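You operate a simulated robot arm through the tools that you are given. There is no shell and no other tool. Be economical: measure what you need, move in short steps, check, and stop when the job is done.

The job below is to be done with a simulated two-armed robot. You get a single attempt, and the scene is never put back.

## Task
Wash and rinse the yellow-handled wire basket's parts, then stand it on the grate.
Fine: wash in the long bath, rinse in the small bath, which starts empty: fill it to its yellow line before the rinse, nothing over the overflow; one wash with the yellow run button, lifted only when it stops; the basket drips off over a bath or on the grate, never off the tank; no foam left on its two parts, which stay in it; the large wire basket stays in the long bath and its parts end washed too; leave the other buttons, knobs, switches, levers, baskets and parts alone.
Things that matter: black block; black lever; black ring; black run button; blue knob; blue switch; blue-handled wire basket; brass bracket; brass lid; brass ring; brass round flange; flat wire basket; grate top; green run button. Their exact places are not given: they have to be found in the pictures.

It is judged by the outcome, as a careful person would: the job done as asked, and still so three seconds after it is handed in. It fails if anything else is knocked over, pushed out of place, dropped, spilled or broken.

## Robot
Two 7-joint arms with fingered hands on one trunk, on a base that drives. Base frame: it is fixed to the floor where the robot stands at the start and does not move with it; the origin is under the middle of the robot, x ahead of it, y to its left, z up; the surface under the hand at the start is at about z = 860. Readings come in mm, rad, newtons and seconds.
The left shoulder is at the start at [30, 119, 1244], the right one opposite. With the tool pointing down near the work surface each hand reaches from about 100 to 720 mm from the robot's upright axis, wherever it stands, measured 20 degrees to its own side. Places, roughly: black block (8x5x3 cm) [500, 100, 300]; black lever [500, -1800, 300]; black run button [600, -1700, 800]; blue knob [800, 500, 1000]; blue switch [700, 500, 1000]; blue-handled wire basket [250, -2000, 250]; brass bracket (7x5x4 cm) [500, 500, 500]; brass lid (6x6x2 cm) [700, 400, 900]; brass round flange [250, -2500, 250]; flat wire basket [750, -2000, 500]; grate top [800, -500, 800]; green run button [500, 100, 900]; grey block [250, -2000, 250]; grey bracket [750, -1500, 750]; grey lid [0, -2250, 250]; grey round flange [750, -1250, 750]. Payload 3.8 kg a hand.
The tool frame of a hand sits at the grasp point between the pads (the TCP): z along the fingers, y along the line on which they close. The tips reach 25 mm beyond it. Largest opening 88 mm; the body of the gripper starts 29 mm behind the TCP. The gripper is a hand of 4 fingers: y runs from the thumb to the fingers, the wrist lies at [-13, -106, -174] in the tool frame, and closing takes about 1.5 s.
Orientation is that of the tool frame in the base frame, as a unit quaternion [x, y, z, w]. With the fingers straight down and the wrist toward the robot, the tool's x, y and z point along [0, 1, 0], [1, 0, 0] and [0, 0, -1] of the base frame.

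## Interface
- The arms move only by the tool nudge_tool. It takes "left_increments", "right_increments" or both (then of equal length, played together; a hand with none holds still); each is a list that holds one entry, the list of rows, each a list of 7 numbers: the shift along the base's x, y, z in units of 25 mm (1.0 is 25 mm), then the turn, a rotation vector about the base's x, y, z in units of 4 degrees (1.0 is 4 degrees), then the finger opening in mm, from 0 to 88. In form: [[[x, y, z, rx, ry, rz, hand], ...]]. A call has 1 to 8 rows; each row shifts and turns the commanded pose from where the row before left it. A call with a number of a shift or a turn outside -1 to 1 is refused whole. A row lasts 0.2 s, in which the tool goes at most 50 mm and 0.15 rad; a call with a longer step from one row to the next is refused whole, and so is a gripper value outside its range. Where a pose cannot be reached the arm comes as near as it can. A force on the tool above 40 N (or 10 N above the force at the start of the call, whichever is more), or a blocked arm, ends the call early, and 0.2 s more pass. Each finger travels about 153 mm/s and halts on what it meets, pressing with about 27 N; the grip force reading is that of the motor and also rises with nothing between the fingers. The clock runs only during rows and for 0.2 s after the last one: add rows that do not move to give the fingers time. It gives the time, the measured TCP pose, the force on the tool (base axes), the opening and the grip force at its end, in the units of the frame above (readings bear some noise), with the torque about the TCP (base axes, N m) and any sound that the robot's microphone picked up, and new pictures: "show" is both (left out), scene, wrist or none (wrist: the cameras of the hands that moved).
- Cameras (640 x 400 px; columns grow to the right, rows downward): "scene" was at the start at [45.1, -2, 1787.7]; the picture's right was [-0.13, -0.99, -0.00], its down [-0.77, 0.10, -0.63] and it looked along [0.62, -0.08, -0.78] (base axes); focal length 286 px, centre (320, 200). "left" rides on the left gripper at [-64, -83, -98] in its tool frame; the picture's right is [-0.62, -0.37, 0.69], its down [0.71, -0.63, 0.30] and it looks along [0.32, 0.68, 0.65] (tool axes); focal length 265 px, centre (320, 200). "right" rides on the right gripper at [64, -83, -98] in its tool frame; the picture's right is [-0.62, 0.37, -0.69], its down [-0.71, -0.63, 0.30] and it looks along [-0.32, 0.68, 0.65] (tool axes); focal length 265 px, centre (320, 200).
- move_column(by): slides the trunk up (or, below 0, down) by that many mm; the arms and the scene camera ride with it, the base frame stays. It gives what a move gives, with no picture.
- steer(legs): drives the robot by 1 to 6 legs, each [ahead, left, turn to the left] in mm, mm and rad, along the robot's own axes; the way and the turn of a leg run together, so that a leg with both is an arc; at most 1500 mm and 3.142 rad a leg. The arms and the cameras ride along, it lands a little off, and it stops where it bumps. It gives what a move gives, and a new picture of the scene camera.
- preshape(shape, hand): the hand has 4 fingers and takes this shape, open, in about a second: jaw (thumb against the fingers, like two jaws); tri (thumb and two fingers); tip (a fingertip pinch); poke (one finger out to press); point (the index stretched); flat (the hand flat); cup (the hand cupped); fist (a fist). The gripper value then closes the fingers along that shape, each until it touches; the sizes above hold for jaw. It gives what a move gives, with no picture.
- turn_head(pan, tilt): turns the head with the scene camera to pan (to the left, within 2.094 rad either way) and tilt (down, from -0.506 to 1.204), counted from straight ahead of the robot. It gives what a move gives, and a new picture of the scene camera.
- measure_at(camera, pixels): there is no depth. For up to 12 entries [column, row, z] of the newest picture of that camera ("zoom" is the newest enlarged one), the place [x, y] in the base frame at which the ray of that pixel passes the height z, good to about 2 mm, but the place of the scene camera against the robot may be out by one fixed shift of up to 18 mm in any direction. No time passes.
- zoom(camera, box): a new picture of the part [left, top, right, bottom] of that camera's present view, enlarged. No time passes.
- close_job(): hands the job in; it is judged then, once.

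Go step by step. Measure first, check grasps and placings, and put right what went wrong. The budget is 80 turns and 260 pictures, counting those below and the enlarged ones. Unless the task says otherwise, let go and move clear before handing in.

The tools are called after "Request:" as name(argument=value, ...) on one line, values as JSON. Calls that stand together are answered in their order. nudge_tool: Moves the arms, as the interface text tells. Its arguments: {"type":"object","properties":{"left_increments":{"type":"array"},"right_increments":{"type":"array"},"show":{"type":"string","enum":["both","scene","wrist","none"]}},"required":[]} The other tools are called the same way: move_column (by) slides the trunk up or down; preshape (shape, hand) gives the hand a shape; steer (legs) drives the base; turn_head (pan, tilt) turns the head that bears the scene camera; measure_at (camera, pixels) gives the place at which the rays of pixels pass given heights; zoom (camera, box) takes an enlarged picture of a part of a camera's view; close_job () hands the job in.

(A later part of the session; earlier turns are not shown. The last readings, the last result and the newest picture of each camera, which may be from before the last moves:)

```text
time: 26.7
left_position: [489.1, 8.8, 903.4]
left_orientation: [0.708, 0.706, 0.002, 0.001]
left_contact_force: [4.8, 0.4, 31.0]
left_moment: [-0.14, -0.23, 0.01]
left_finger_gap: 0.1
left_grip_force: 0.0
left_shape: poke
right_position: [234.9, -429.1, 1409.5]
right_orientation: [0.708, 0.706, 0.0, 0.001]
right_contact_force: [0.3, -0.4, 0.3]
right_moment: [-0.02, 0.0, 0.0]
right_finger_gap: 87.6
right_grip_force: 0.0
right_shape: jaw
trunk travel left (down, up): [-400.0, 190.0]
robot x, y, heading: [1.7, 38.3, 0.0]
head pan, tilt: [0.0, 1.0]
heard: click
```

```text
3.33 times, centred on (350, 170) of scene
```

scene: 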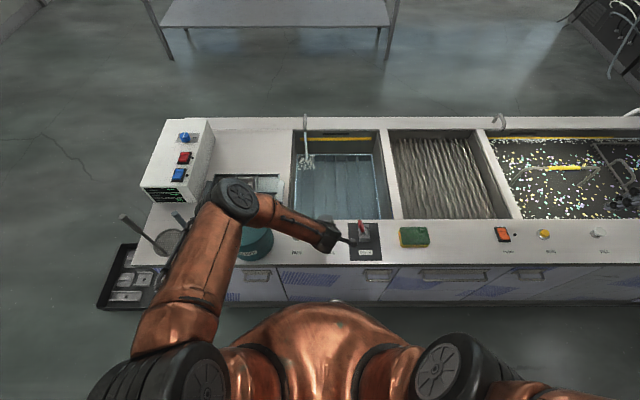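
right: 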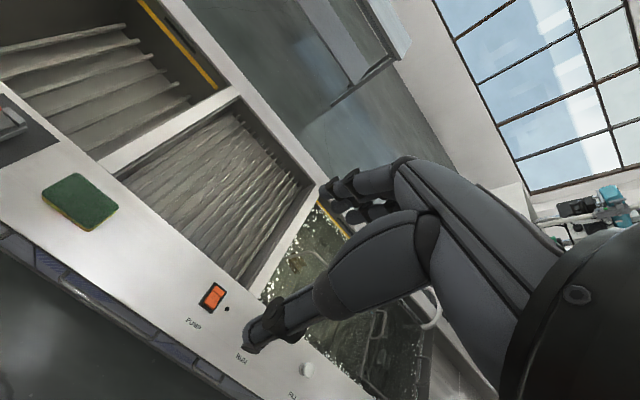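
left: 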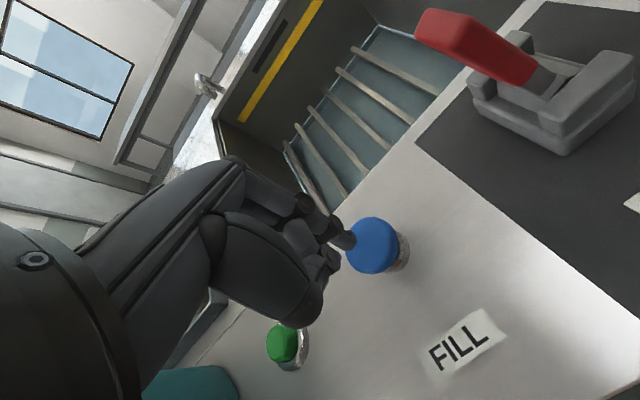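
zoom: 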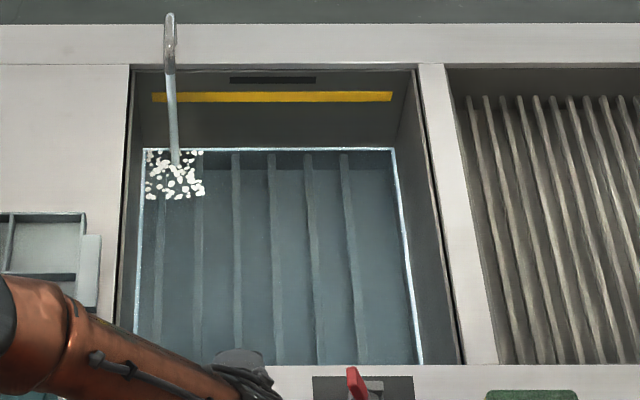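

The level rose from row 161 to 148 in about 1.7 s, with the line at 96. I'll keep holding for two more calls.

Request:
nudge_tool(left_increments=[[[0, 0, 0, 0, 0, 0, 0], [0, 0, 0, 0, 0, 0, 0], [0, 0, 0, 0, 0, 0, 0], [0, 0, 0, 0, 0, 0, 0], [0, 0, 0, 0, 0, 0, 0], [0, 0, 0, 0, 0, 0, 0], [0, 0, 0, 0, 0, 0, 0], [0, 0, 0, 0, 0, 0, 0]]], show="none")

Request:
nudge_tool(left_increments=[[[0, 0, 0, 0, 0, 0, 0], [0, 0, 0, 0, 0, 0, 0], [0, 0, 0, 0, 0, 0, 0], [0, 0, 0, 0, 0, 0, 0], [0, 0, 0, 0, 0, 0, 0], [0, 0, 0, 0, 0, 0, 0], [0, 0, 0, 0, 0, 0, 0], [0, 0, 0, 0, 0, 0, 0]]], show="scene")

Request:
zoom(camera="scene", box=[280, 110, 420, 230])

```text
time: 28.5
left_position: [489.8, 9.1, 903.1]
left_orientation: [0.708, 0.706, 0.0, 0.001]
left_contact_force: [5.7, 0.0, 31.1]
left_moment: [-0.17, -0.27, 0.05]
left_finger_gap: 0.0
left_grip_force: 0.0
left_shape: poke
right_position: [235.6, -429.6, 1410.0]
right_orientation: [0.709, 0.705, 0.001, 0.0]
right_contact_force: [0.1, -0.1, 0.6]
right_moment: [-0.03, 0.02, -0.01]
right_finger_gap: 87.6
right_grip_force: 0.1
right_shape: jaw
trunk travel left (down, up): [-400.0, 190.0]
robot x, y, heading: [1.1, 35.5, -0.001]
head pan, tilt: [0.0, 1.0]
```

```text
time: 30.3
left_position: [490.3, 8.5, 903.1]
left_orientation: [0.708, 0.707, 0.001, 0.001]
left_contact_force: [4.1, 0.2, 31.0]
left_moment: [-0.17, -0.25, 0.02]
left_finger_gap: 0.2
left_grip_force: 0.0
left_shape: poke
right_position: [236.2, -430.2, 1409.9]
right_orientation: [0.708, 0.706, 0.001, 0.001]
right_contact_force: [0.7, -1.1, -0.3]
right_moment: [-0.02, 0.01, -0.01]
right_finger_gap: 87.6
right_grip_force: 0.0
right_shape: jaw
trunk travel left (down, up): [-400.0, 190.0]
robot x, y, heading: [4.3, 37.8, -0.007]
head pan, tilt: [0.0, 1.0]
```

scene: 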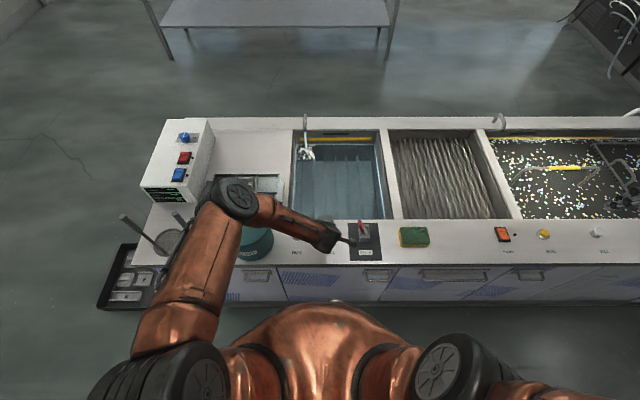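

```text
3.33 times, centred on (350, 170) of scene
```

zoom: 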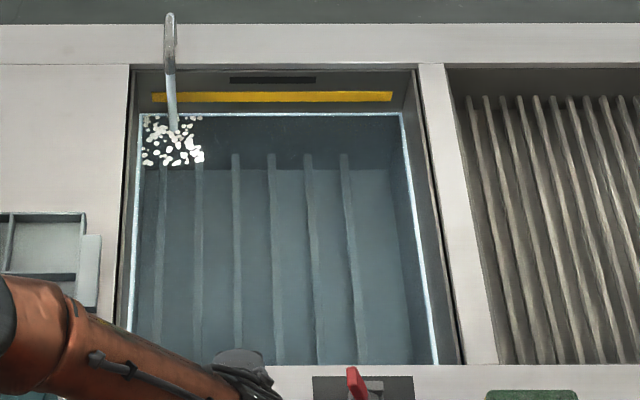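

Row 148→114 in 3.6 s; about 18 rows are left. I'll hold 6 rows more and release in the same call, then check.

Request:
nudge_tool(left_increments=[[[0, 0, 0, 0, 0, 0, 0], [0, 0, 0, 0, 0, 0, 0], [0, 0, 0, 0, 0, 0, 0], [0, 0, 0, 0, 0, 0, 0], [0, 0, 0, 0, 0, 0, 0], [0, 0, 0, 0, 0, 0, 0], [0, 0, 1, 0, 0, 0, 0]]], show="scene")

Request:
zoom(camera="scene", box=[280, 110, 420, 230])

Request:
zoom(camera="scene", box=[290, 120, 390, 160])

```text
time: 31.9
left_position: [486.9, 10.8, 923.2]
left_orientation: [0.709, 0.706, -0.002, -0.003]
left_contact_force: [1.0, -0.4, -0.5]
left_moment: [-0.02, 0.01, 0.01]
left_finger_gap: 0.0
left_grip_force: 0.2
left_shape: poke
right_position: [238.6, -429.9, 1409.0]
right_orientation: [0.708, 0.706, 0.0, 0.001]
right_contact_force: [0.0, -0.4, -0.3]
right_moment: [-0.04, 0.01, 0.02]
right_finger_gap: 87.4
right_grip_force: 0.1
right_shape: jaw
trunk travel left (down, up): [-400.0, 190.0]
robot x, y, heading: [2.2, 36.4, -0.009]
head pan, tilt: [0.0, 1.0]
```

scene: 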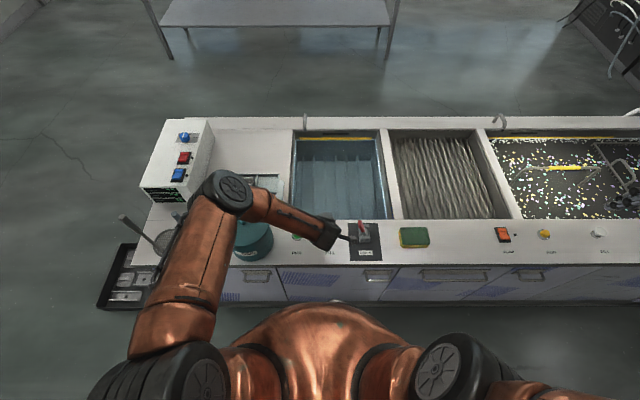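

```text
3.33 times, centred on (350, 170) of scene
```

zoom: 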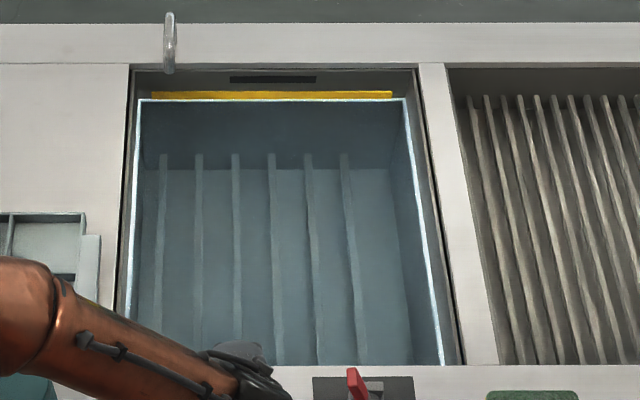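

```text
6.40 times, centred on (340, 140) of scene
```

zoom: 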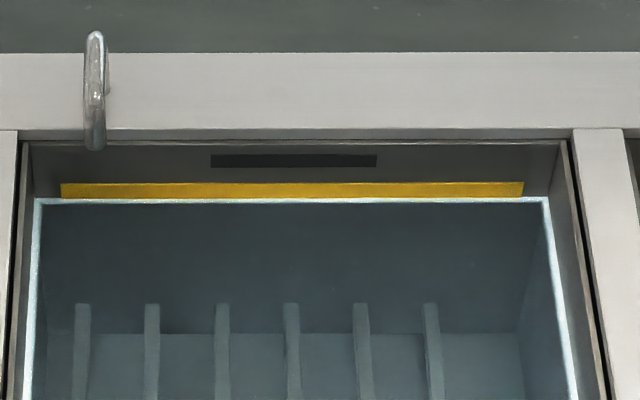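

The water stands at the lower edge of the yellow stripe. One short tap will bring it onto the line.

Request:
nudge_tool(left_increments=[[[0, 0, -1, 0, 0, 0, 0], [0, 0, 0, 0, 0, 0, 0], [0, 0, 1, 0, 0, 0, 0], [0, 0, 1, 0, 0, 0, 0], [0, 0, 1, 0, 0, 0, 0]]], show="scene")

Request:
zoom(camera="scene", box=[290, 120, 390, 160])

Request:
zoom(camera="scene", box=[480, 100, 640, 250])

```text
time: 33.1
left_position: [489.8, 10.6, 976.7]
left_orientation: [0.708, 0.706, -0.001, 0.0]
left_contact_force: [0.4, -0.5, -0.1]
left_moment: [0.02, -0.01, -0.01]
left_finger_gap: 0.1
left_grip_force: 0.1
left_shape: poke
right_position: [236.5, -430.1, 1410.3]
right_orientation: [0.709, 0.706, 0.0, 0.0]
right_contact_force: [0.6, 0.9, 0.2]
right_moment: [-0.03, 0.03, 0.03]
right_finger_gap: 87.7
right_grip_force: 0.0
right_shape: jaw
trunk travel left (down, up): [-400.0, 190.0]
robot x, y, heading: [3.2, 36.4, -0.002]
head pan, tilt: [0.0, 1.0]
heard: click
```

scene: 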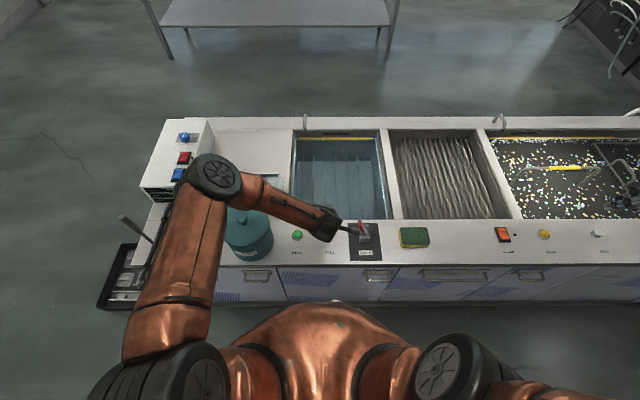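

```text
6.40 times, centred on (340, 140) of scene
```

zoom: 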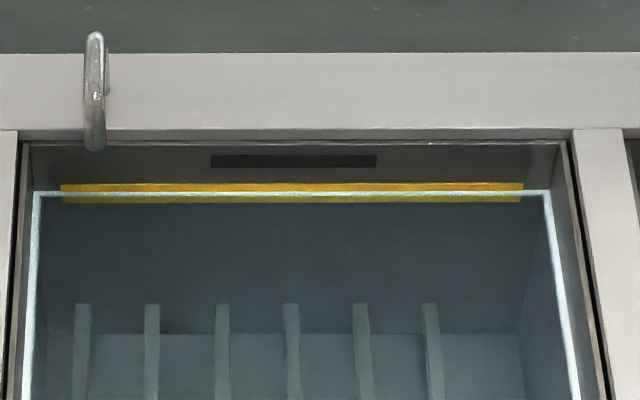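

```text
2.67 times, centred on (560, 175) of scene
```

zoom: 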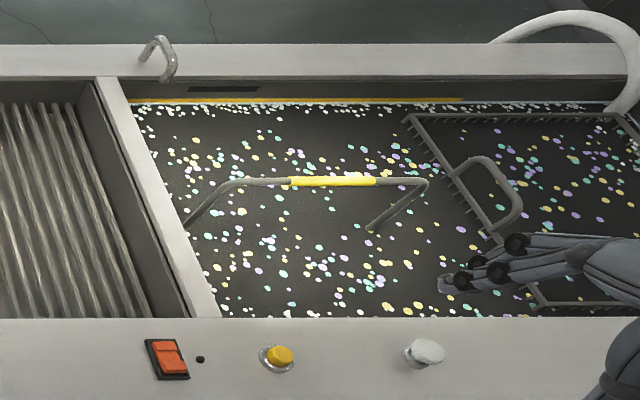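

The water is on the stripe's middle. Now I'll raise the left hand clear and drive back in front of the long bath, somewhat closer to it.

Request:
nudge_tool(left_increments=[[[0, 0, 1, 0, 0, 0, 0], [0, 0, 1, 0, 0, 0, 0], [0, 0, 1, 0, 0, 0, 0], [0, 0, 1, 0, 0, 0, 0], [-0.5, 0, 1, 0, 0, 0, 0], [-0.5, 0, 1, 0, 0, 0, 0], [-0.5, 0, 1, 0, 0, 0, 0], [-0.5, 0, 1, 0, 0, 0, 0]]], show="none")

Request:
nudge_tool(left_increments=[[[-0.5, 0.5, 1, 0, 0, 0, 0], [-0.5, 0.5, 1, 0, 0, 0, 0], [-0.5, 0.5, 1, 0, 0, 0, 0], [-0.5, 0.5, 1, 0, 0, 0, 0], [-0.5, 0.5, 1, 0, 0, 0, 0], [-0.5, 0.5, 1, 0, 0, 0, 0], [-0.5, 0.5, 1, 0, 0, 0, 0], [-0.5, 0.5, 1, 0, 0, 0, 0]]], show="none")

Request:
steer(legs=[[0, -726, 0], [60, 0, 0]])

Request:
turn_head(pan=-0.1, tilt=1.204)

```text
time: 34.9
left_position: [440.2, 11.0, 1176.6]
left_orientation: [0.708, 0.706, 0.001, 0.0]
left_contact_force: [0.7, 0.7, 0.2]
left_moment: [0.01, 0.03, 0.01]
left_finger_gap: 0.0
left_grip_force: 0.1
left_shape: poke
right_position: [235.9, -430.1, 1410.5]
right_orientation: [0.709, 0.706, 0.0, 0.0]
right_contact_force: [-0.4, -0.2, -0.3]
right_moment: [0.02, 0.03, 0.01]
right_finger_gap: 87.7
right_grip_force: 0.1
right_shape: jaw
trunk travel left (down, up): [-400.0, 190.0]
robot x, y, heading: [-0.1, 41.6, -0.002]
head pan, tilt: [0.0, 1.0]
```

```text
time: 36.7
left_position: [338.0, 107.5, 1376.5]
left_orientation: [0.708, 0.706, 0.0, -0.001]
left_contact_force: [-0.6, 0.1, -0.5]
left_moment: [0.02, 0.03, -0.01]
left_finger_gap: 0.2
left_grip_force: 0.1
left_shape: poke
right_position: [236.0, -429.9, 1410.0]
right_orientation: [0.708, 0.706, 0.001, 0.0]
right_contact_force: [0.9, -0.4, -0.3]
right_moment: [-0.01, 0.0, 0.0]
right_finger_gap: 87.5
right_grip_force: 0.0
right_shape: jaw
trunk travel left (down, up): [-400.0, 190.0]
robot x, y, heading: [-0.6, 39.1, -0.006]
head pan, tilt: [0.0, 1.0]
```

```text
time: 41.2
left_position: [397.1, -614.5, 1376.4]
left_orientation: [0.705, 0.709, 0.0, 0.0]
left_contact_force: [0.1, 0.5, -1.0]
left_moment: [-0.01, 0.0, -0.01]
left_finger_gap: 0.0
left_grip_force: 0.0
left_shape: poke
right_position: [299.2, -1153.6, 1411.4]
right_orientation: [0.705, 0.709, 0.001, 0.001]
right_contact_force: [-0.7, 0.4, -0.4]
right_moment: [0.02, 0.04, -0.02]
right_finger_gap: 87.7
right_grip_force: 0.1
right_shape: jaw
trunk travel left (down, up): [-400.0, 190.0]
robot x, y, heading: [66.4, -685.3, 0.004]
head pan, tilt: [0.0, 1.0]
```

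scene: 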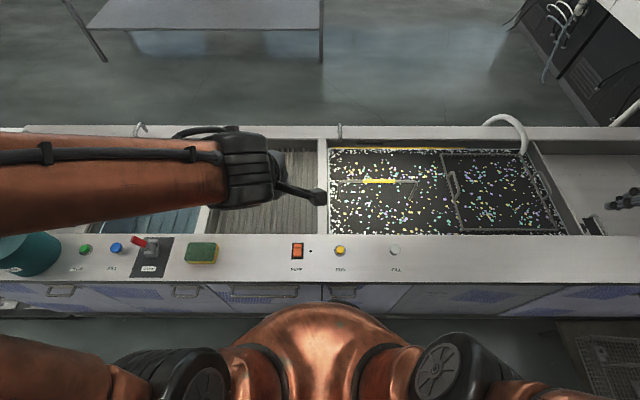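

```text
time: 42.0
left_position: [401.4, -616.8, 1375.7]
left_orientation: [0.706, 0.708, 0.0, -0.001]
left_contact_force: [-0.1, -0.2, 0.2]
left_moment: [0.02, 0.02, -0.01]
left_finger_gap: 0.0
left_grip_force: 0.1
left_shape: poke
right_position: [303.4, -1152.3, 1410.5]
right_orientation: [0.705, 0.709, 0.0, -0.001]
right_contact_force: [0.2, 0.2, -0.2]
right_moment: [0.0, 0.01, -0.01]
right_finger_gap: 87.7
right_grip_force: 0.0
right_shape: jaw
trunk travel left (down, up): [-400.0, 190.0]
robot x, y, heading: [58.2, -688.5, 0.006]
head pan, tilt: [-0.099, 1.201]
```

scene: 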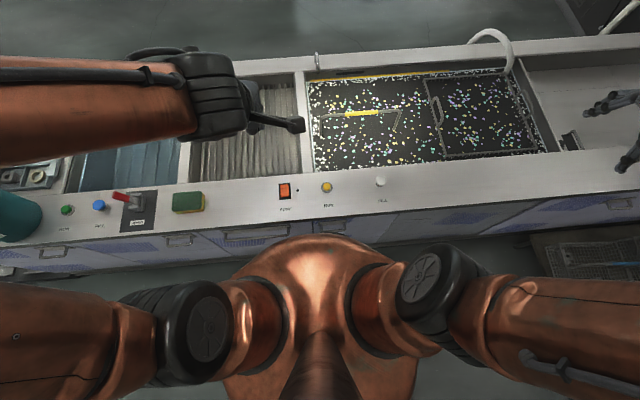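

Still washing (the water is dark with bubbles). I'll move 70 mm further ahead, and bring the right hand over the handle to view it with its wrist camera.

Request:
steer(legs=[[70, 0, 0]])

Request:
nudge_tool(right_increments=[[[1, 0.8, -0.5, 0, 0, 0, 88], [1, 0.8, -0.5, 0, 0, 0, 88], [1, 0.8, -0.5, 0, 0, 0, 88], [1, 0.8, -0.5, 0, 0, 0, 88], [1, 0.8, -0.5, 0, 0, 0, 88], [1, 0.8, -0.5, 0, 0, 0, 88], [1, 0.8, -0.5, 0, 0, 0, 88], [1, 0.8, -0.5, 0, 0, 0, 88]]], show="none")

Request:
nudge_tool(right_increments=[[[0.9, 0.6, -1, 0, 0, 0, 88], [0.9, 0.6, -1, 0, 0, 0, 88], [0.9, 0.6, -1, 0, 0, 0, 88], [0.9, 0.6, -1, 0, 0, 0, 88], [0.9, 0.6, -1, 0, 0, 0, 88]]], show="both")

```text
time: 43.0
left_position: [467.9, -614.7, 1375.5]
left_orientation: [0.706, 0.708, 0.0, 0.0]
left_contact_force: [0.3, 0.4, 0.1]
left_moment: [0.0, 0.01, 0.01]
left_finger_gap: 0.0
left_grip_force: 0.0
left_shape: poke
right_position: [369.2, -1153.2, 1410.5]
right_orientation: [0.705, 0.709, 0.0, 0.0]
right_contact_force: [0.4, -0.1, -0.1]
right_moment: [0.0, 0.01, 0.0]
right_finger_gap: 87.2
right_grip_force: 0.1
right_shape: jaw
trunk travel left (down, up): [-400.0, 190.0]
robot x, y, heading: [132.8, -691.3, 0.008]
head pan, tilt: [-0.099, 1.201]
```

scene: 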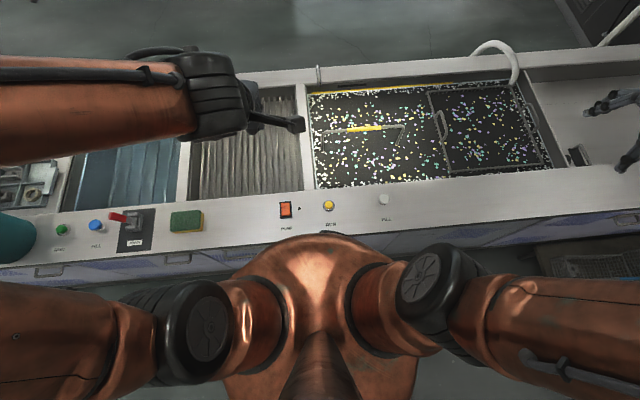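

```text
time: 44.8
left_position: [469.1, -613.1, 1375.0]
left_orientation: [0.706, 0.708, -0.001, -0.001]
left_contact_force: [0.0, -0.2, 0.5]
left_moment: [-0.01, 0.01, -0.02]
left_finger_gap: 0.0
left_grip_force: 0.2
left_shape: poke
right_position: [571.3, -991.9, 1306.9]
right_orientation: [0.705, 0.709, -0.001, 0.001]
right_contact_force: [-0.2, 0.1, 0.1]
right_moment: [0.0, -0.02, 0.02]
right_finger_gap: 87.6
right_grip_force: 0.0
right_shape: jaw
trunk travel left (down, up): [-400.0, 190.0]
robot x, y, heading: [127.8, -685.8, 0.005]
head pan, tilt: [-0.099, 1.201]
```

```text
time: 46.0
left_position: [469.6, -612.5, 1375.6]
left_orientation: [0.706, 0.708, -0.001, -0.001]
left_contact_force: [0.3, 0.3, -0.1]
left_moment: [-0.01, 0.03, 0.0]
left_finger_gap: 0.1
left_grip_force: 0.0
left_shape: poke
right_position: [684.8, -915.2, 1183.7]
right_orientation: [0.706, 0.708, -0.001, 0.0]
right_contact_force: [0.7, 0.4, -0.4]
right_moment: [0.0, 0.03, 0.0]
right_finger_gap: 87.4
right_grip_force: 0.1
right_shape: jaw
trunk travel left (down, up): [-400.0, 190.0]
robot x, y, heading: [131.4, -689.6, 0.008]
head pan, tilt: [-0.099, 1.201]
```

scene: 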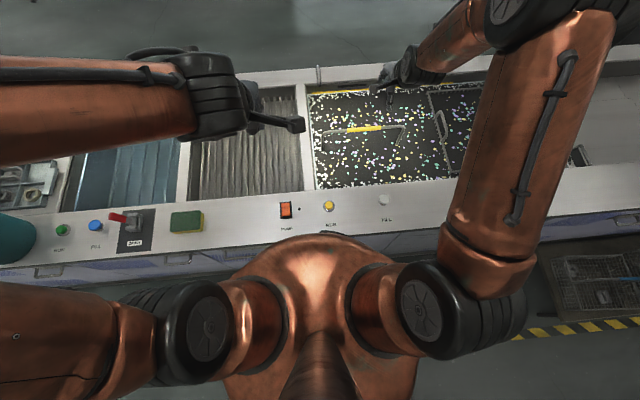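
right: 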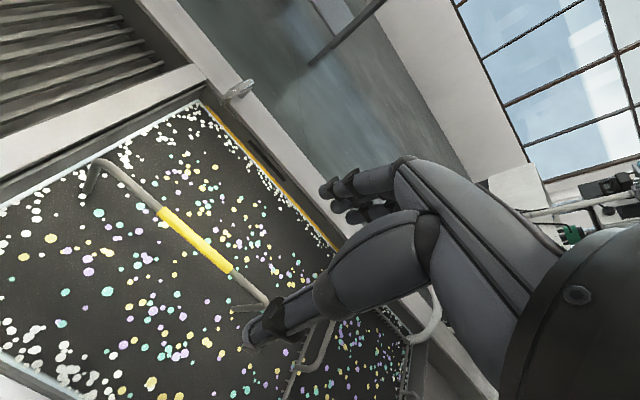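

I'll measure the yellow grip's middle from both cameras at several heights to triangulate it.

Request:
measure_at(camera="right", pixels=[[196, 240, 840], [196, 240, 880], [196, 240, 920], [196, 240, 960], [160, 210, 900], [231, 271, 900], [100, 161, 900], [275, 303, 900]])

Request:
measure_at(camera="scene", pixels=[[365, 128, 840], [365, 128, 880], [365, 128, 920], [365, 128, 960], [346, 130, 900], [384, 126, 900]])

Request:
zoom(camera="scene", box=[300, 70, 460, 230])

Request:
zoom(camera="right", box=[60, 120, 340, 320])

```text
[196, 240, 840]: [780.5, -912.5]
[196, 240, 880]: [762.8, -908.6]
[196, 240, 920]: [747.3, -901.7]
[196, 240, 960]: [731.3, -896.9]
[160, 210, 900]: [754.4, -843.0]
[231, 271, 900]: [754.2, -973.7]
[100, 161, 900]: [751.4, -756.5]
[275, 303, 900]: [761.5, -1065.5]
```

```text
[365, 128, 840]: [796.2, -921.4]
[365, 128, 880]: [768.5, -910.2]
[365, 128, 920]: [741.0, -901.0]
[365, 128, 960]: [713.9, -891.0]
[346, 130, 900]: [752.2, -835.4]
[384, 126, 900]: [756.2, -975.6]
```

```text
2.50 times, centred on (380, 150) of scene
```

zoom: 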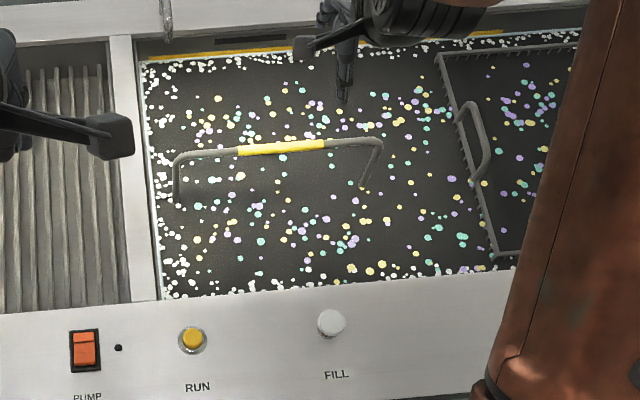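

```text
2.00 times, centred on (200, 220) of right
```

zoom: 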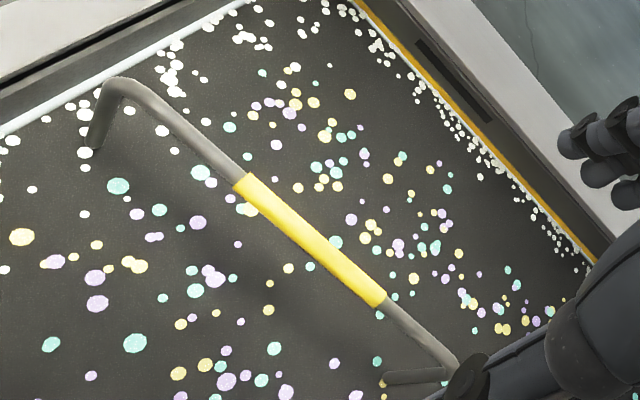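

The heights disagree a little, so I'll lower the right hand 100 mm and shift it forward, then triangulate with the same wrist camera.

Request:
nudge_tool(right_increments=[[[0.5, 0, -1, 0, 0, 0, 88], [0.5, 0, -1, 0, 0, 0, 88], [0.5, 0, -1, 0, 0, 0, 88], [0.5, 0, -1, 0, 0, 0, 88], [0, 0, 0, 0, 0, 0, 88], [0, 0, 0, 0, 0, 0, 88]]], show="wrist")

Request:
zoom(camera="right", box=[60, 140, 340, 340])

```text
time: 47.4
left_position: [468.0, -615.0, 1375.8]
left_orientation: [0.706, 0.708, 0.0, 0.0]
left_contact_force: [-0.4, -0.2, -0.2]
left_moment: [-0.01, -0.01, 0.01]
left_finger_gap: 0.0
left_grip_force: 0.0
left_shape: poke
right_position: [733.1, -917.4, 1083.0]
right_orientation: [0.706, 0.708, 0.0, 0.0]
right_contact_force: [-0.4, 0.3, 0.5]
right_moment: [-0.01, 0.01, 0.03]
right_finger_gap: 87.6
right_grip_force: 0.0
right_shape: jaw
trunk travel left (down, up): [-400.0, 190.0]
robot x, y, heading: [133.4, -686.8, 0.006]
head pan, tilt: [-0.099, 1.201]
```

right: 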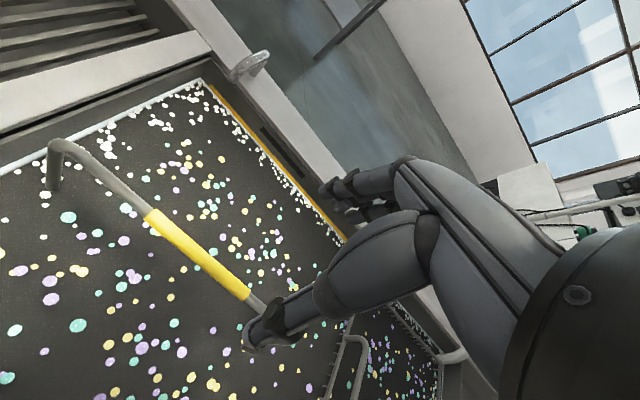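

```text
2.00 times, centred on (200, 240) of right
```

zoom: 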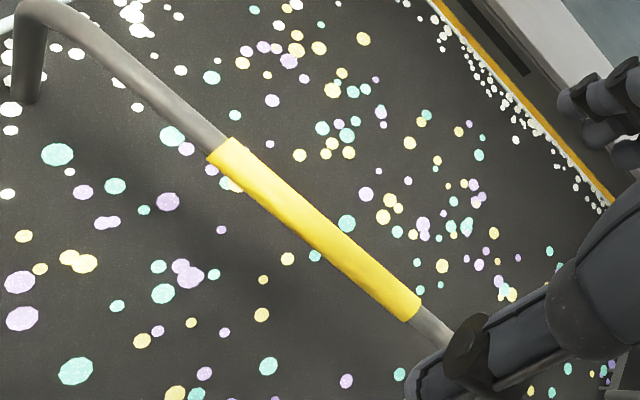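

Request:
measure_at(camera="right", pixels=[[147, 215, 840], [147, 215, 880], [147, 215, 920], [247, 297, 840], [247, 297, 880], [247, 297, 920], [198, 256, 860], [198, 256, 880], [198, 256, 900], [54, 145, 880]])

```text
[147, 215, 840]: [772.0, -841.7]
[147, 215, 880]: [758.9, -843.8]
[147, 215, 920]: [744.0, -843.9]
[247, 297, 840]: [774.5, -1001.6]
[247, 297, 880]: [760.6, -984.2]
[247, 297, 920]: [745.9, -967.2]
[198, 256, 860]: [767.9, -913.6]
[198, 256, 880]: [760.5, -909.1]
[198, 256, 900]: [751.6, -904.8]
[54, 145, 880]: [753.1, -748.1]
```

The lengths and positions agree on the handle's middle at about (752,-908,900). I'll move over it and descend to TCP z≈960, above the bar, and check for the end of the wash.

Request:
nudge_tool(right_increments=[[[0.38, 0.18, -1, 0, 0, 0, 88], [0.38, 0.18, -1, 0, 0, 0, 88], [0, 0, -1, 0, 0, 0, 88], [0, 0, -1, 0, 0, 0, 88], [0, 0, -0.8, 0, 0, 0, 88], [0, 0, 0, 0, 0, 0, 88], [0, 0, 0, 0, 0, 0, 88], [0, 0, 0, 0, 0, 0, 88]]], show="both")

Request:
zoom(camera="right", box=[120, 180, 440, 380])

Request:
zoom(camera="scene", box=[300, 70, 460, 230])

```text
time: 49.2
left_position: [468.9, -613.9, 1376.9]
left_orientation: [0.706, 0.709, 0.0, 0.0]
left_contact_force: [0.7, 0.5, 0.9]
left_moment: [0.04, -0.03, 0.03]
left_finger_gap: 0.0
left_grip_force: 0.0
left_shape: poke
right_position: [751.4, -908.5, 964.2]
right_orientation: [0.706, 0.708, -0.001, 0.001]
right_contact_force: [0.2, -0.2, -0.8]
right_moment: [0.01, 0.02, 0.02]
right_finger_gap: 87.7
right_grip_force: 0.1
right_shape: jaw
trunk travel left (down, up): [-400.0, 190.0]
robot x, y, heading: [131.8, -685.7, 0.009]
head pan, tilt: [-0.099, 1.201]
```

scene: 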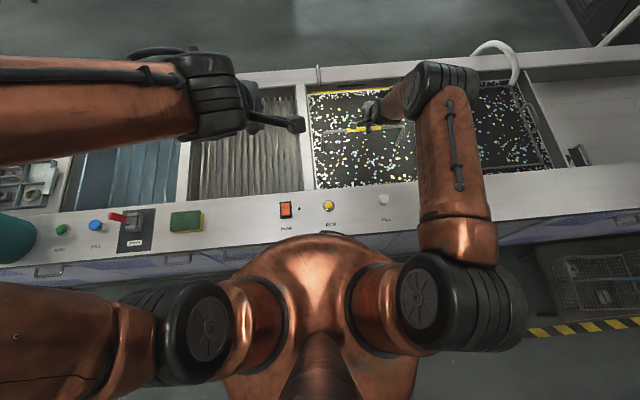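
right: 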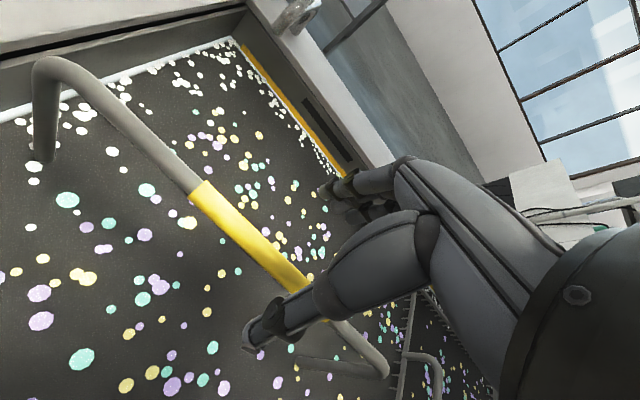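

```text
2.00 times, centred on (280, 280) of right
```

zoom: 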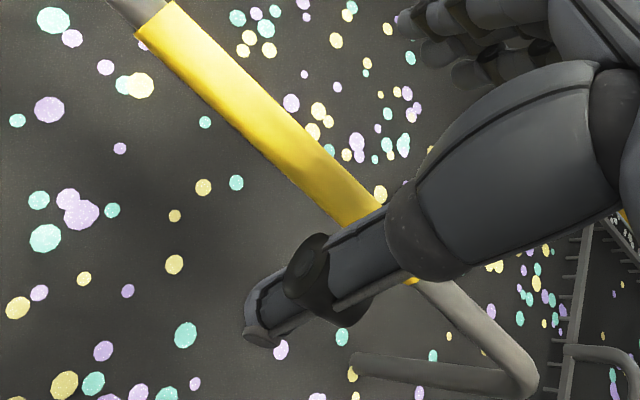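

```text
2.50 times, centred on (380, 150) of scene
```

zoom: 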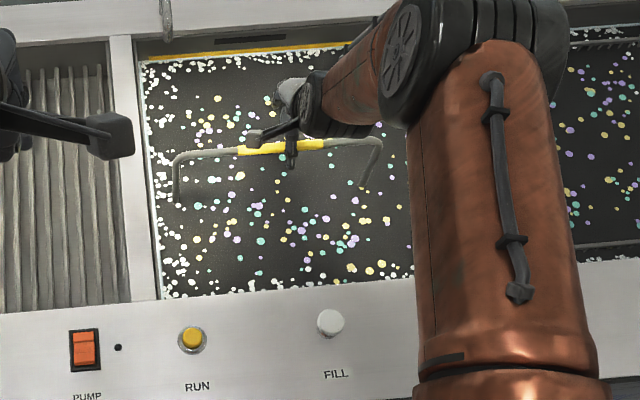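

Fingers straddle the bar. I'll measure the bar again from here to refine.

Request:
measure_at(camera="right", pixels=[[196, 192, 880], [196, 192, 900], [196, 192, 920], [250, 241, 880], [250, 241, 900], [250, 241, 920]])

Request:
zoom(camera="scene", box=[310, 190, 350, 215])

```text
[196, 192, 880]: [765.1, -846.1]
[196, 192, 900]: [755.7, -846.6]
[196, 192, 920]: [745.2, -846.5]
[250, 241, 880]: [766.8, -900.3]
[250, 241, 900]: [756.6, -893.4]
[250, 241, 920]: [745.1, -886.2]
```

```text
16.00 times, centred on (330, 202) of scene
```

zoom: 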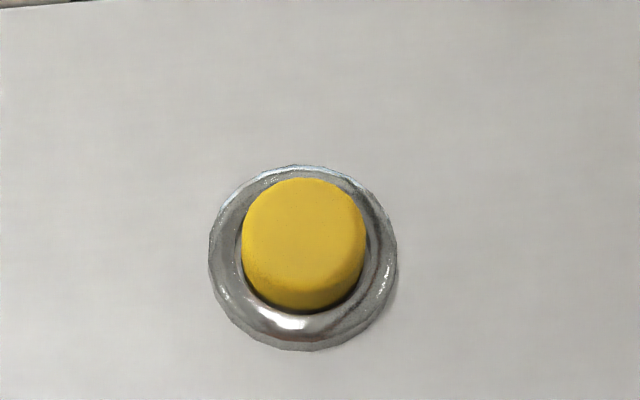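

The button's ring is no longer lit, so the wash may be over. I'll wait a little and compare the surface foam for motion.

Request:
nudge_tool(right_increments=[[[0.1, 0, 0, 0, 0, 0, 88], [0.1, 0, 0, 0, 0, 0, 88], [0, 0, 0, 0, 0, 0, 88], [0, 0, 0, 0, 0, 0, 88]]], show="scene")

Request:
zoom(camera="scene", box=[300, 70, 460, 230])

Request:
nudge_tool(right_increments=[[[0, 0, 0, 0, 0, 0, 88], [0, 0, 0, 0, 0, 0, 88], [0, 0, 0, 0, 0, 0, 88], [0, 0, 0, 0, 0, 0, 88], [0, 0, 0, 0, 0, 0, 88], [0, 0, 0, 0, 0, 0, 88], [0, 0, 0, 0, 0, 0, 88], [0, 0, 0, 0, 0, 0, 88]]], show="scene")

Request:
zoom(camera="scene", box=[300, 70, 460, 230])

```text
time: 50.2
left_position: [469.0, -615.1, 1375.7]
left_orientation: [0.706, 0.708, 0.0, -0.001]
left_contact_force: [-0.4, 0.5, 0.1]
left_moment: [-0.01, -0.01, 0.0]
left_finger_gap: 0.0
left_grip_force: 0.0
left_shape: poke
right_position: [756.4, -910.2, 963.9]
right_orientation: [0.706, 0.708, 0.0, 0.0]
right_contact_force: [0.6, 0.4, 0.8]
right_moment: [0.01, 0.0, -0.03]
right_finger_gap: 87.4
right_grip_force: 0.1
right_shape: jaw
trunk travel left (down, up): [-400.0, 190.0]
robot x, y, heading: [130.4, -690.9, 0.005]
head pan, tilt: [-0.099, 1.201]
```

scene: 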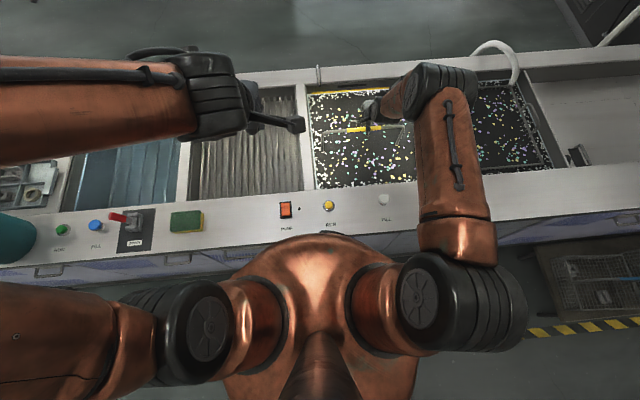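

```text
2.50 times, centred on (380, 150) of scene
```

zoom: 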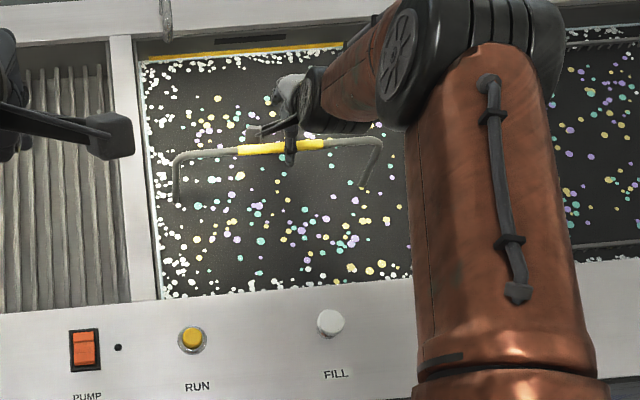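

```text
time: 52.0
left_position: [468.4, -615.2, 1376.3]
left_orientation: [0.706, 0.708, -0.001, -0.001]
left_contact_force: [-0.2, -0.3, -0.7]
left_moment: [0.01, -0.02, 0.02]
left_finger_gap: 0.0
left_grip_force: 0.2
left_shape: poke
right_position: [757.3, -908.2, 965.0]
right_orientation: [0.706, 0.708, 0.0, 0.0]
right_contact_force: [-0.1, 0.3, 0.2]
right_moment: [0.03, -0.03, 0.0]
right_finger_gap: 87.8
right_grip_force: 0.1
right_shape: jaw
trunk travel left (down, up): [-400.0, 190.0]
robot x, y, heading: [128.7, -689.2, 0.004]
head pan, tilt: [-0.099, 1.201]
```

scene: 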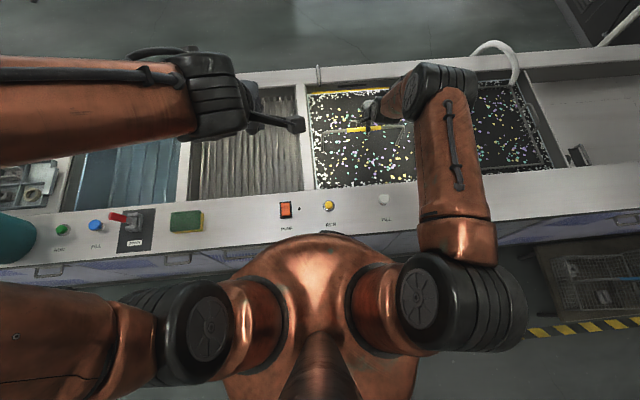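

```text
2.50 times, centred on (380, 150) of scene
```

zoom: 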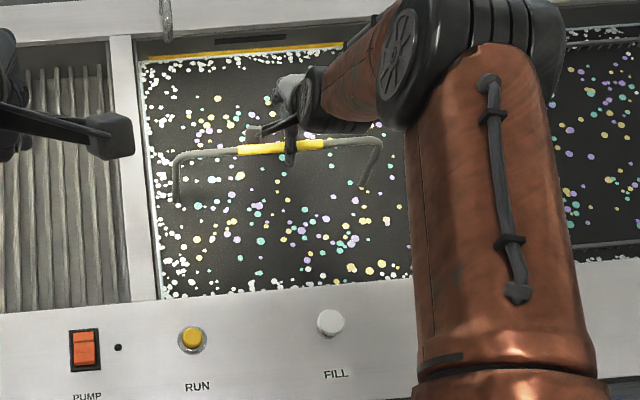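

The surface is unchanged between 50 s and 52 s, so it looks stopped, but I heard no end signal. I'll lower to the bar without lifting and listen while waiting.

Request:
nudge_tool(right_increments=[[[0, 0, -1, 0, 0, 0, 88], [0, 0, -1, 0, 0, 0, 88], [0, 0, -0.4, 0, 0, 0, 88], [0, 0, 0, 0, 0, 0, 88], [0, 0, 0, 0, 0, 0, 88], [0, 0, 0, 0, 0, 0, 88], [0, 0, 0, 0, 0, 0, 88], [0, 0, 0, 0, 0, 0, 88]]], show="wrist")

Request:
nudge_tool(right_increments=[[[0, 0, 0, 0, 0, 0, 88], [0, 0, 0, 0, 0, 0, 88], [0, 0, 0, 0, 0, 0, 88], [0, 0, 0, 0, 0, 0, 88], [0, 0, 0, 0, 0, 0, 88], [0, 0, 0, 0, 0, 0, 88], [0, 0, 0, 0, 0, 0, 88], [0, 0, 0, 0, 0, 0, 88]]], show="none")

Request:
nudge_tool(right_increments=[[[0, 0, 0, 0, 0, 0, 88], [0, 0, 0, 0, 0, 0, 88], [0, 0, 0, 0, 0, 0, 88], [0, 0, 0, 0, 0, 0, 88], [0, 0, 0, 0, 0, 0, 88], [0, 0, 0, 0, 0, 0, 88], [0, 0, 0, 0, 0, 0, 88], [0, 0, 0, 0, 0, 0, 88]]], show="none")

Request:
nudge_tool(right_increments=[[[0, 0, 0, 0, 0, 0, 88], [0, 0, 0, 0, 0, 0, 88], [0, 0, 0, 0, 0, 0, 88], [0, 0, 0, 0, 0, 0, 88], [0, 0, 0, 0, 0, 0, 88], [0, 0, 0, 0, 0, 0, 88], [0, 0, 0, 0, 0, 0, 88], [0, 0, 0, 0, 0, 0, 88]]], show="none")

Request:
nudge_tool(right_increments=[[[0, 0, 0, 0, 0, 0, 88], [0, 0, 0, 0, 0, 0, 88], [0, 0, 0, 0, 0, 0, 88], [0, 0, 0, 0, 0, 0, 88], [0, 0, 0, 0, 0, 0, 88], [0, 0, 0, 0, 0, 0, 88], [0, 0, 0, 0, 0, 0, 88], [0, 0, 0, 0, 0, 0, 88]]], show="scene")

Request:
zoom(camera="scene", box=[300, 70, 460, 230])

```text
time: 53.8
left_position: [469.1, -616.0, 1375.7]
left_orientation: [0.706, 0.708, 0.0, 0.0]
left_contact_force: [0.2, 0.0, -0.2]
left_moment: [0.02, 0.0, -0.02]
left_finger_gap: 0.0
left_grip_force: 0.0
left_shape: poke
right_position: [758.1, -908.5, 904.6]
right_orientation: [0.706, 0.708, 0.001, 0.0]
right_contact_force: [-0.3, -0.2, 0.2]
right_moment: [-0.02, 0.0, 0.03]
right_finger_gap: 87.6
right_grip_force: 0.1
right_shape: jaw
trunk travel left (down, up): [-400.0, 190.0]
robot x, y, heading: [133.2, -689.5, 0.006]
head pan, tilt: [-0.099, 1.201]
```

right: 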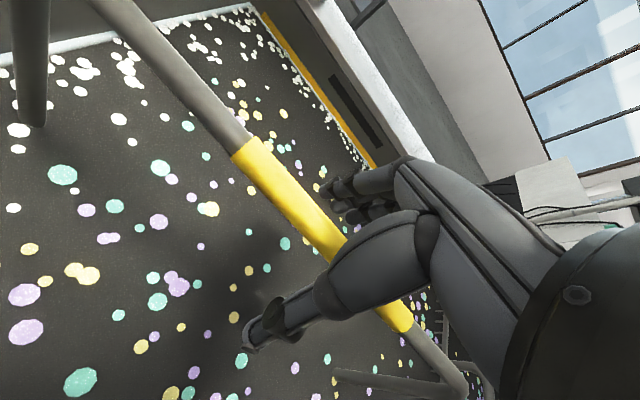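

```text
time: 55.6
left_position: [468.9, -614.4, 1376.6]
left_orientation: [0.706, 0.708, -0.001, 0.0]
left_contact_force: [-0.8, 0.0, -0.8]
left_moment: [0.02, -0.01, -0.01]
left_finger_gap: 0.1
left_grip_force: 0.0
left_shape: poke
right_position: [758.0, -910.3, 903.8]
right_orientation: [0.706, 0.708, 0.0, 0.0]
right_contact_force: [0.1, 0.0, -0.1]
right_moment: [0.0, -0.01, 0.0]
right_finger_gap: 87.7
right_grip_force: 0.1
right_shape: jaw
trunk travel left (down, up): [-400.0, 190.0]
robot x, y, heading: [135.7, -689.0, 0.009]
head pan, tilt: [-0.099, 1.201]
```

```text
time: 57.4
left_position: [468.9, -614.9, 1375.7]
left_orientation: [0.706, 0.708, 0.001, 0.0]
left_contact_force: [-0.7, 1.0, 0.3]
left_moment: [-0.02, -0.01, 0.01]
left_finger_gap: 0.0
left_grip_force: 0.1
left_shape: poke
right_position: [757.9, -909.6, 903.7]
right_orientation: [0.706, 0.708, 0.0, 0.0]
right_contact_force: [-0.3, 1.1, 0.4]
right_moment: [0.0, 0.0, 0.03]
right_finger_gap: 87.9
right_grip_force: 0.0
right_shape: jaw
trunk travel left (down, up): [-400.0, 190.0]
robot x, y, heading: [128.9, -688.6, 0.004]
head pan, tilt: [-0.099, 1.201]
```

```text
time: 59.2
left_position: [469.5, -614.6, 1377.5]
left_orientation: [0.706, 0.708, 0.0, 0.0]
left_contact_force: [0.1, 0.4, 0.0]
left_moment: [0.01, -0.01, 0.03]
left_finger_gap: 0.3
left_grip_force: 0.1
left_shape: poke
right_position: [758.4, -909.2, 904.8]
right_orientation: [0.706, 0.709, 0.0, 0.0]
right_contact_force: [-0.6, 0.2, 0.8]
right_moment: [-0.01, 0.01, -0.01]
right_finger_gap: 87.6
right_grip_force: 0.1
right_shape: jaw
trunk travel left (down, up): [-400.0, 190.0]
robot x, y, heading: [130.0, -688.8, 0.006]
head pan, tilt: [-0.099, 1.201]
```

```text
time: 61.0
left_position: [468.1, -614.9, 1375.6]
left_orientation: [0.706, 0.708, 0.0, 0.0]
left_contact_force: [-0.3, 0.3, 0.5]
left_moment: [-0.02, 0.02, -0.01]
left_finger_gap: 0.0
left_grip_force: 0.0
left_shape: poke
right_position: [756.6, -909.0, 904.0]
right_orientation: [0.706, 0.709, 0.0, 0.001]
right_contact_force: [0.7, 0.1, 0.1]
right_moment: [-0.02, 0.01, 0.02]
right_finger_gap: 87.6
right_grip_force: 0.0
right_shape: jaw
trunk travel left (down, up): [-400.0, 190.0]
robot x, y, heading: [129.2, -690.6, 0.0]
head pan, tilt: [-0.099, 1.201]
```

scene: 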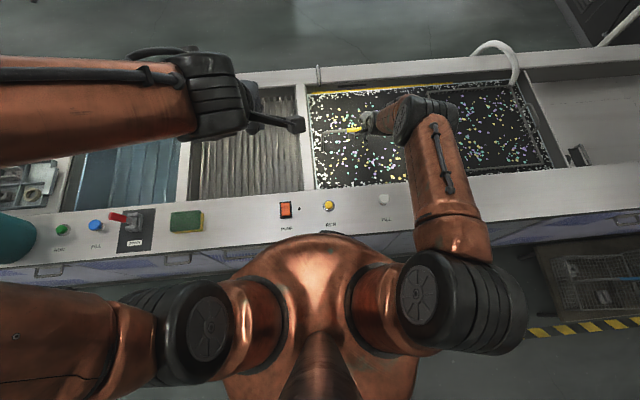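

```text
2.50 times, centred on (380, 150) of scene
```

zoom: 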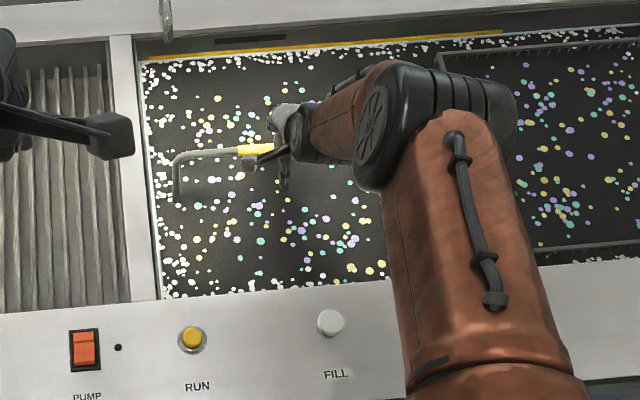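

Forty-five seconds on, the ring is dark and the surface still: the wash is over. The bar passes right through the TCP (325,240), so I'll close on it.

Request:
nudge_tool(right_increments=[[[0, 0, 0, 0, 0, 0, 0], [0, 0, 0, 0, 0, 0, 0], [0, 0, 0, 0, 0, 0, 0], [0, 0, 0, 0, 0, 0, 0], [0, 0, 0, 0, 0, 0, 0], [0, 0, 0, 0, 0, 0, 0], [0, 0, 0, 0, 0, 0, 0], [0, 0, 0, 0, 0, 0, 0]]], show="wrist")

```text
time: 62.8
left_position: [468.9, -614.3, 1375.2]
left_orientation: [0.706, 0.708, 0.0, 0.0]
left_contact_force: [-0.3, -0.2, 0.4]
left_moment: [0.03, 0.01, 0.01]
left_finger_gap: 0.0
left_grip_force: 0.1
left_shape: poke
right_position: [757.0, -909.6, 903.1]
right_orientation: [0.706, 0.708, 0.0, 0.0]
right_contact_force: [-2.0, 1.2, -0.6]
right_moment: [-0.01, -0.1, -0.01]
right_finger_gap: 0.0
right_grip_force: 27.6
right_shape: jaw
trunk travel left (down, up): [-400.0, 190.0]
robot x, y, heading: [126.1, -688.9, 0.003]
head pan, tilt: [-0.099, 1.201]
```

right: 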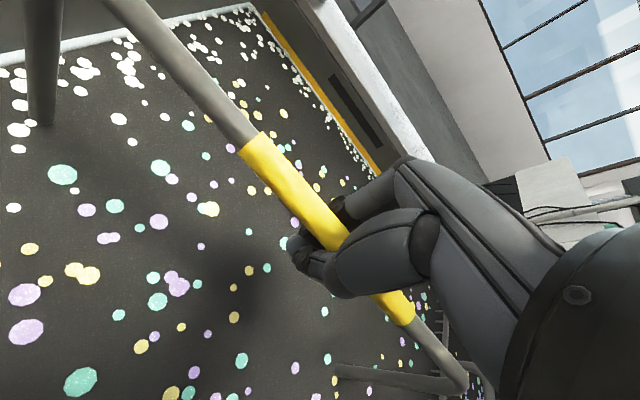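

The gap reads 0, though the fingers seem to wrap the bar. I'll enlarge to check.

Request:
zoom(camera="right", box=[240, 140, 440, 340])

Request:
nudge_tool(right_increments=[[[0, 0, 0.3, 0, 0, 0, 0], [0, 0, 0.3, 0, 0, 0, 0], [0, 0, 0.3, 0, 0, 0, 0], [0, 0, 0.3, 0, 0, 0, 0]]], show="wrist")

Request:
zoom(camera="right", box=[240, 140, 440, 340])

```text
2.00 times, centred on (340, 240) of right
```

zoom: 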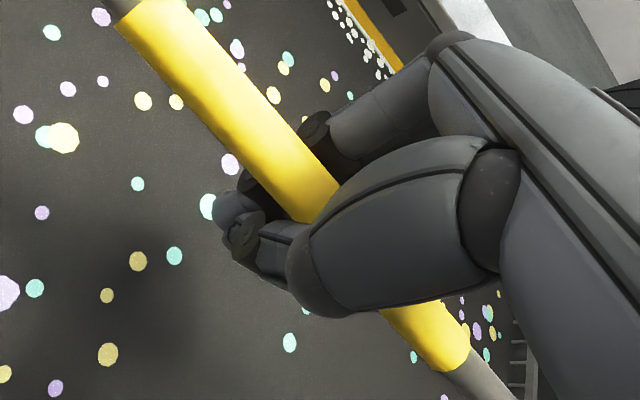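

```text
time: 63.8
left_position: [470.0, -613.8, 1375.0]
left_orientation: [0.706, 0.709, 0.0, 0.0]
left_contact_force: [-0.5, 0.0, -0.7]
left_moment: [0.0, -0.02, -0.01]
left_finger_gap: 0.0
left_grip_force: 0.0
left_shape: poke
right_position: [757.0, -908.7, 933.4]
right_orientation: [0.706, 0.709, -0.001, -0.001]
right_contact_force: [0.6, -0.2, -7.8]
right_moment: [-0.06, 0.02, 0.01]
right_finger_gap: 0.0
right_grip_force: 27.3
right_shape: jaw
trunk travel left (down, up): [-400.0, 190.0]
robot x, y, heading: [129.4, -690.6, 0.003]
head pan, tilt: [-0.099, 1.201]
```

right: 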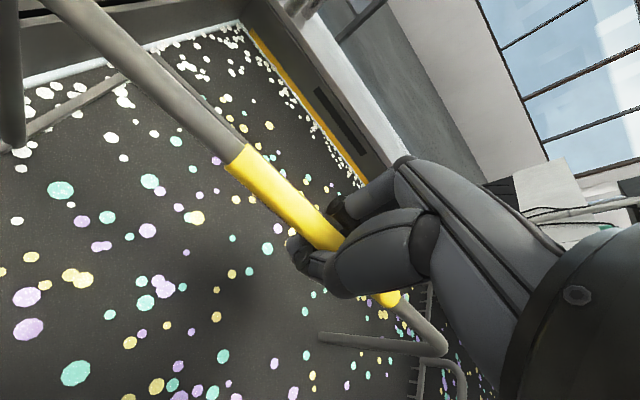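

```text
2.00 times, centred on (340, 240) of right
```

zoom: 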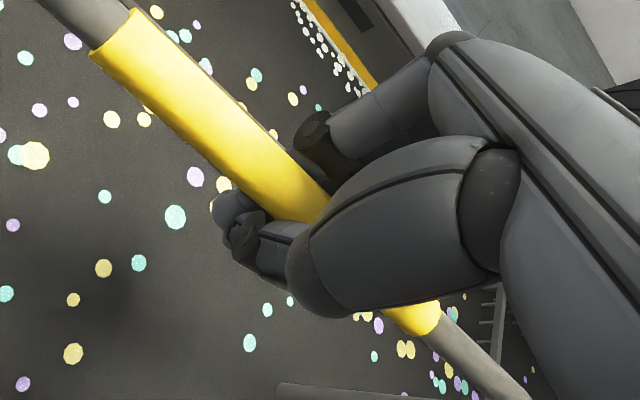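

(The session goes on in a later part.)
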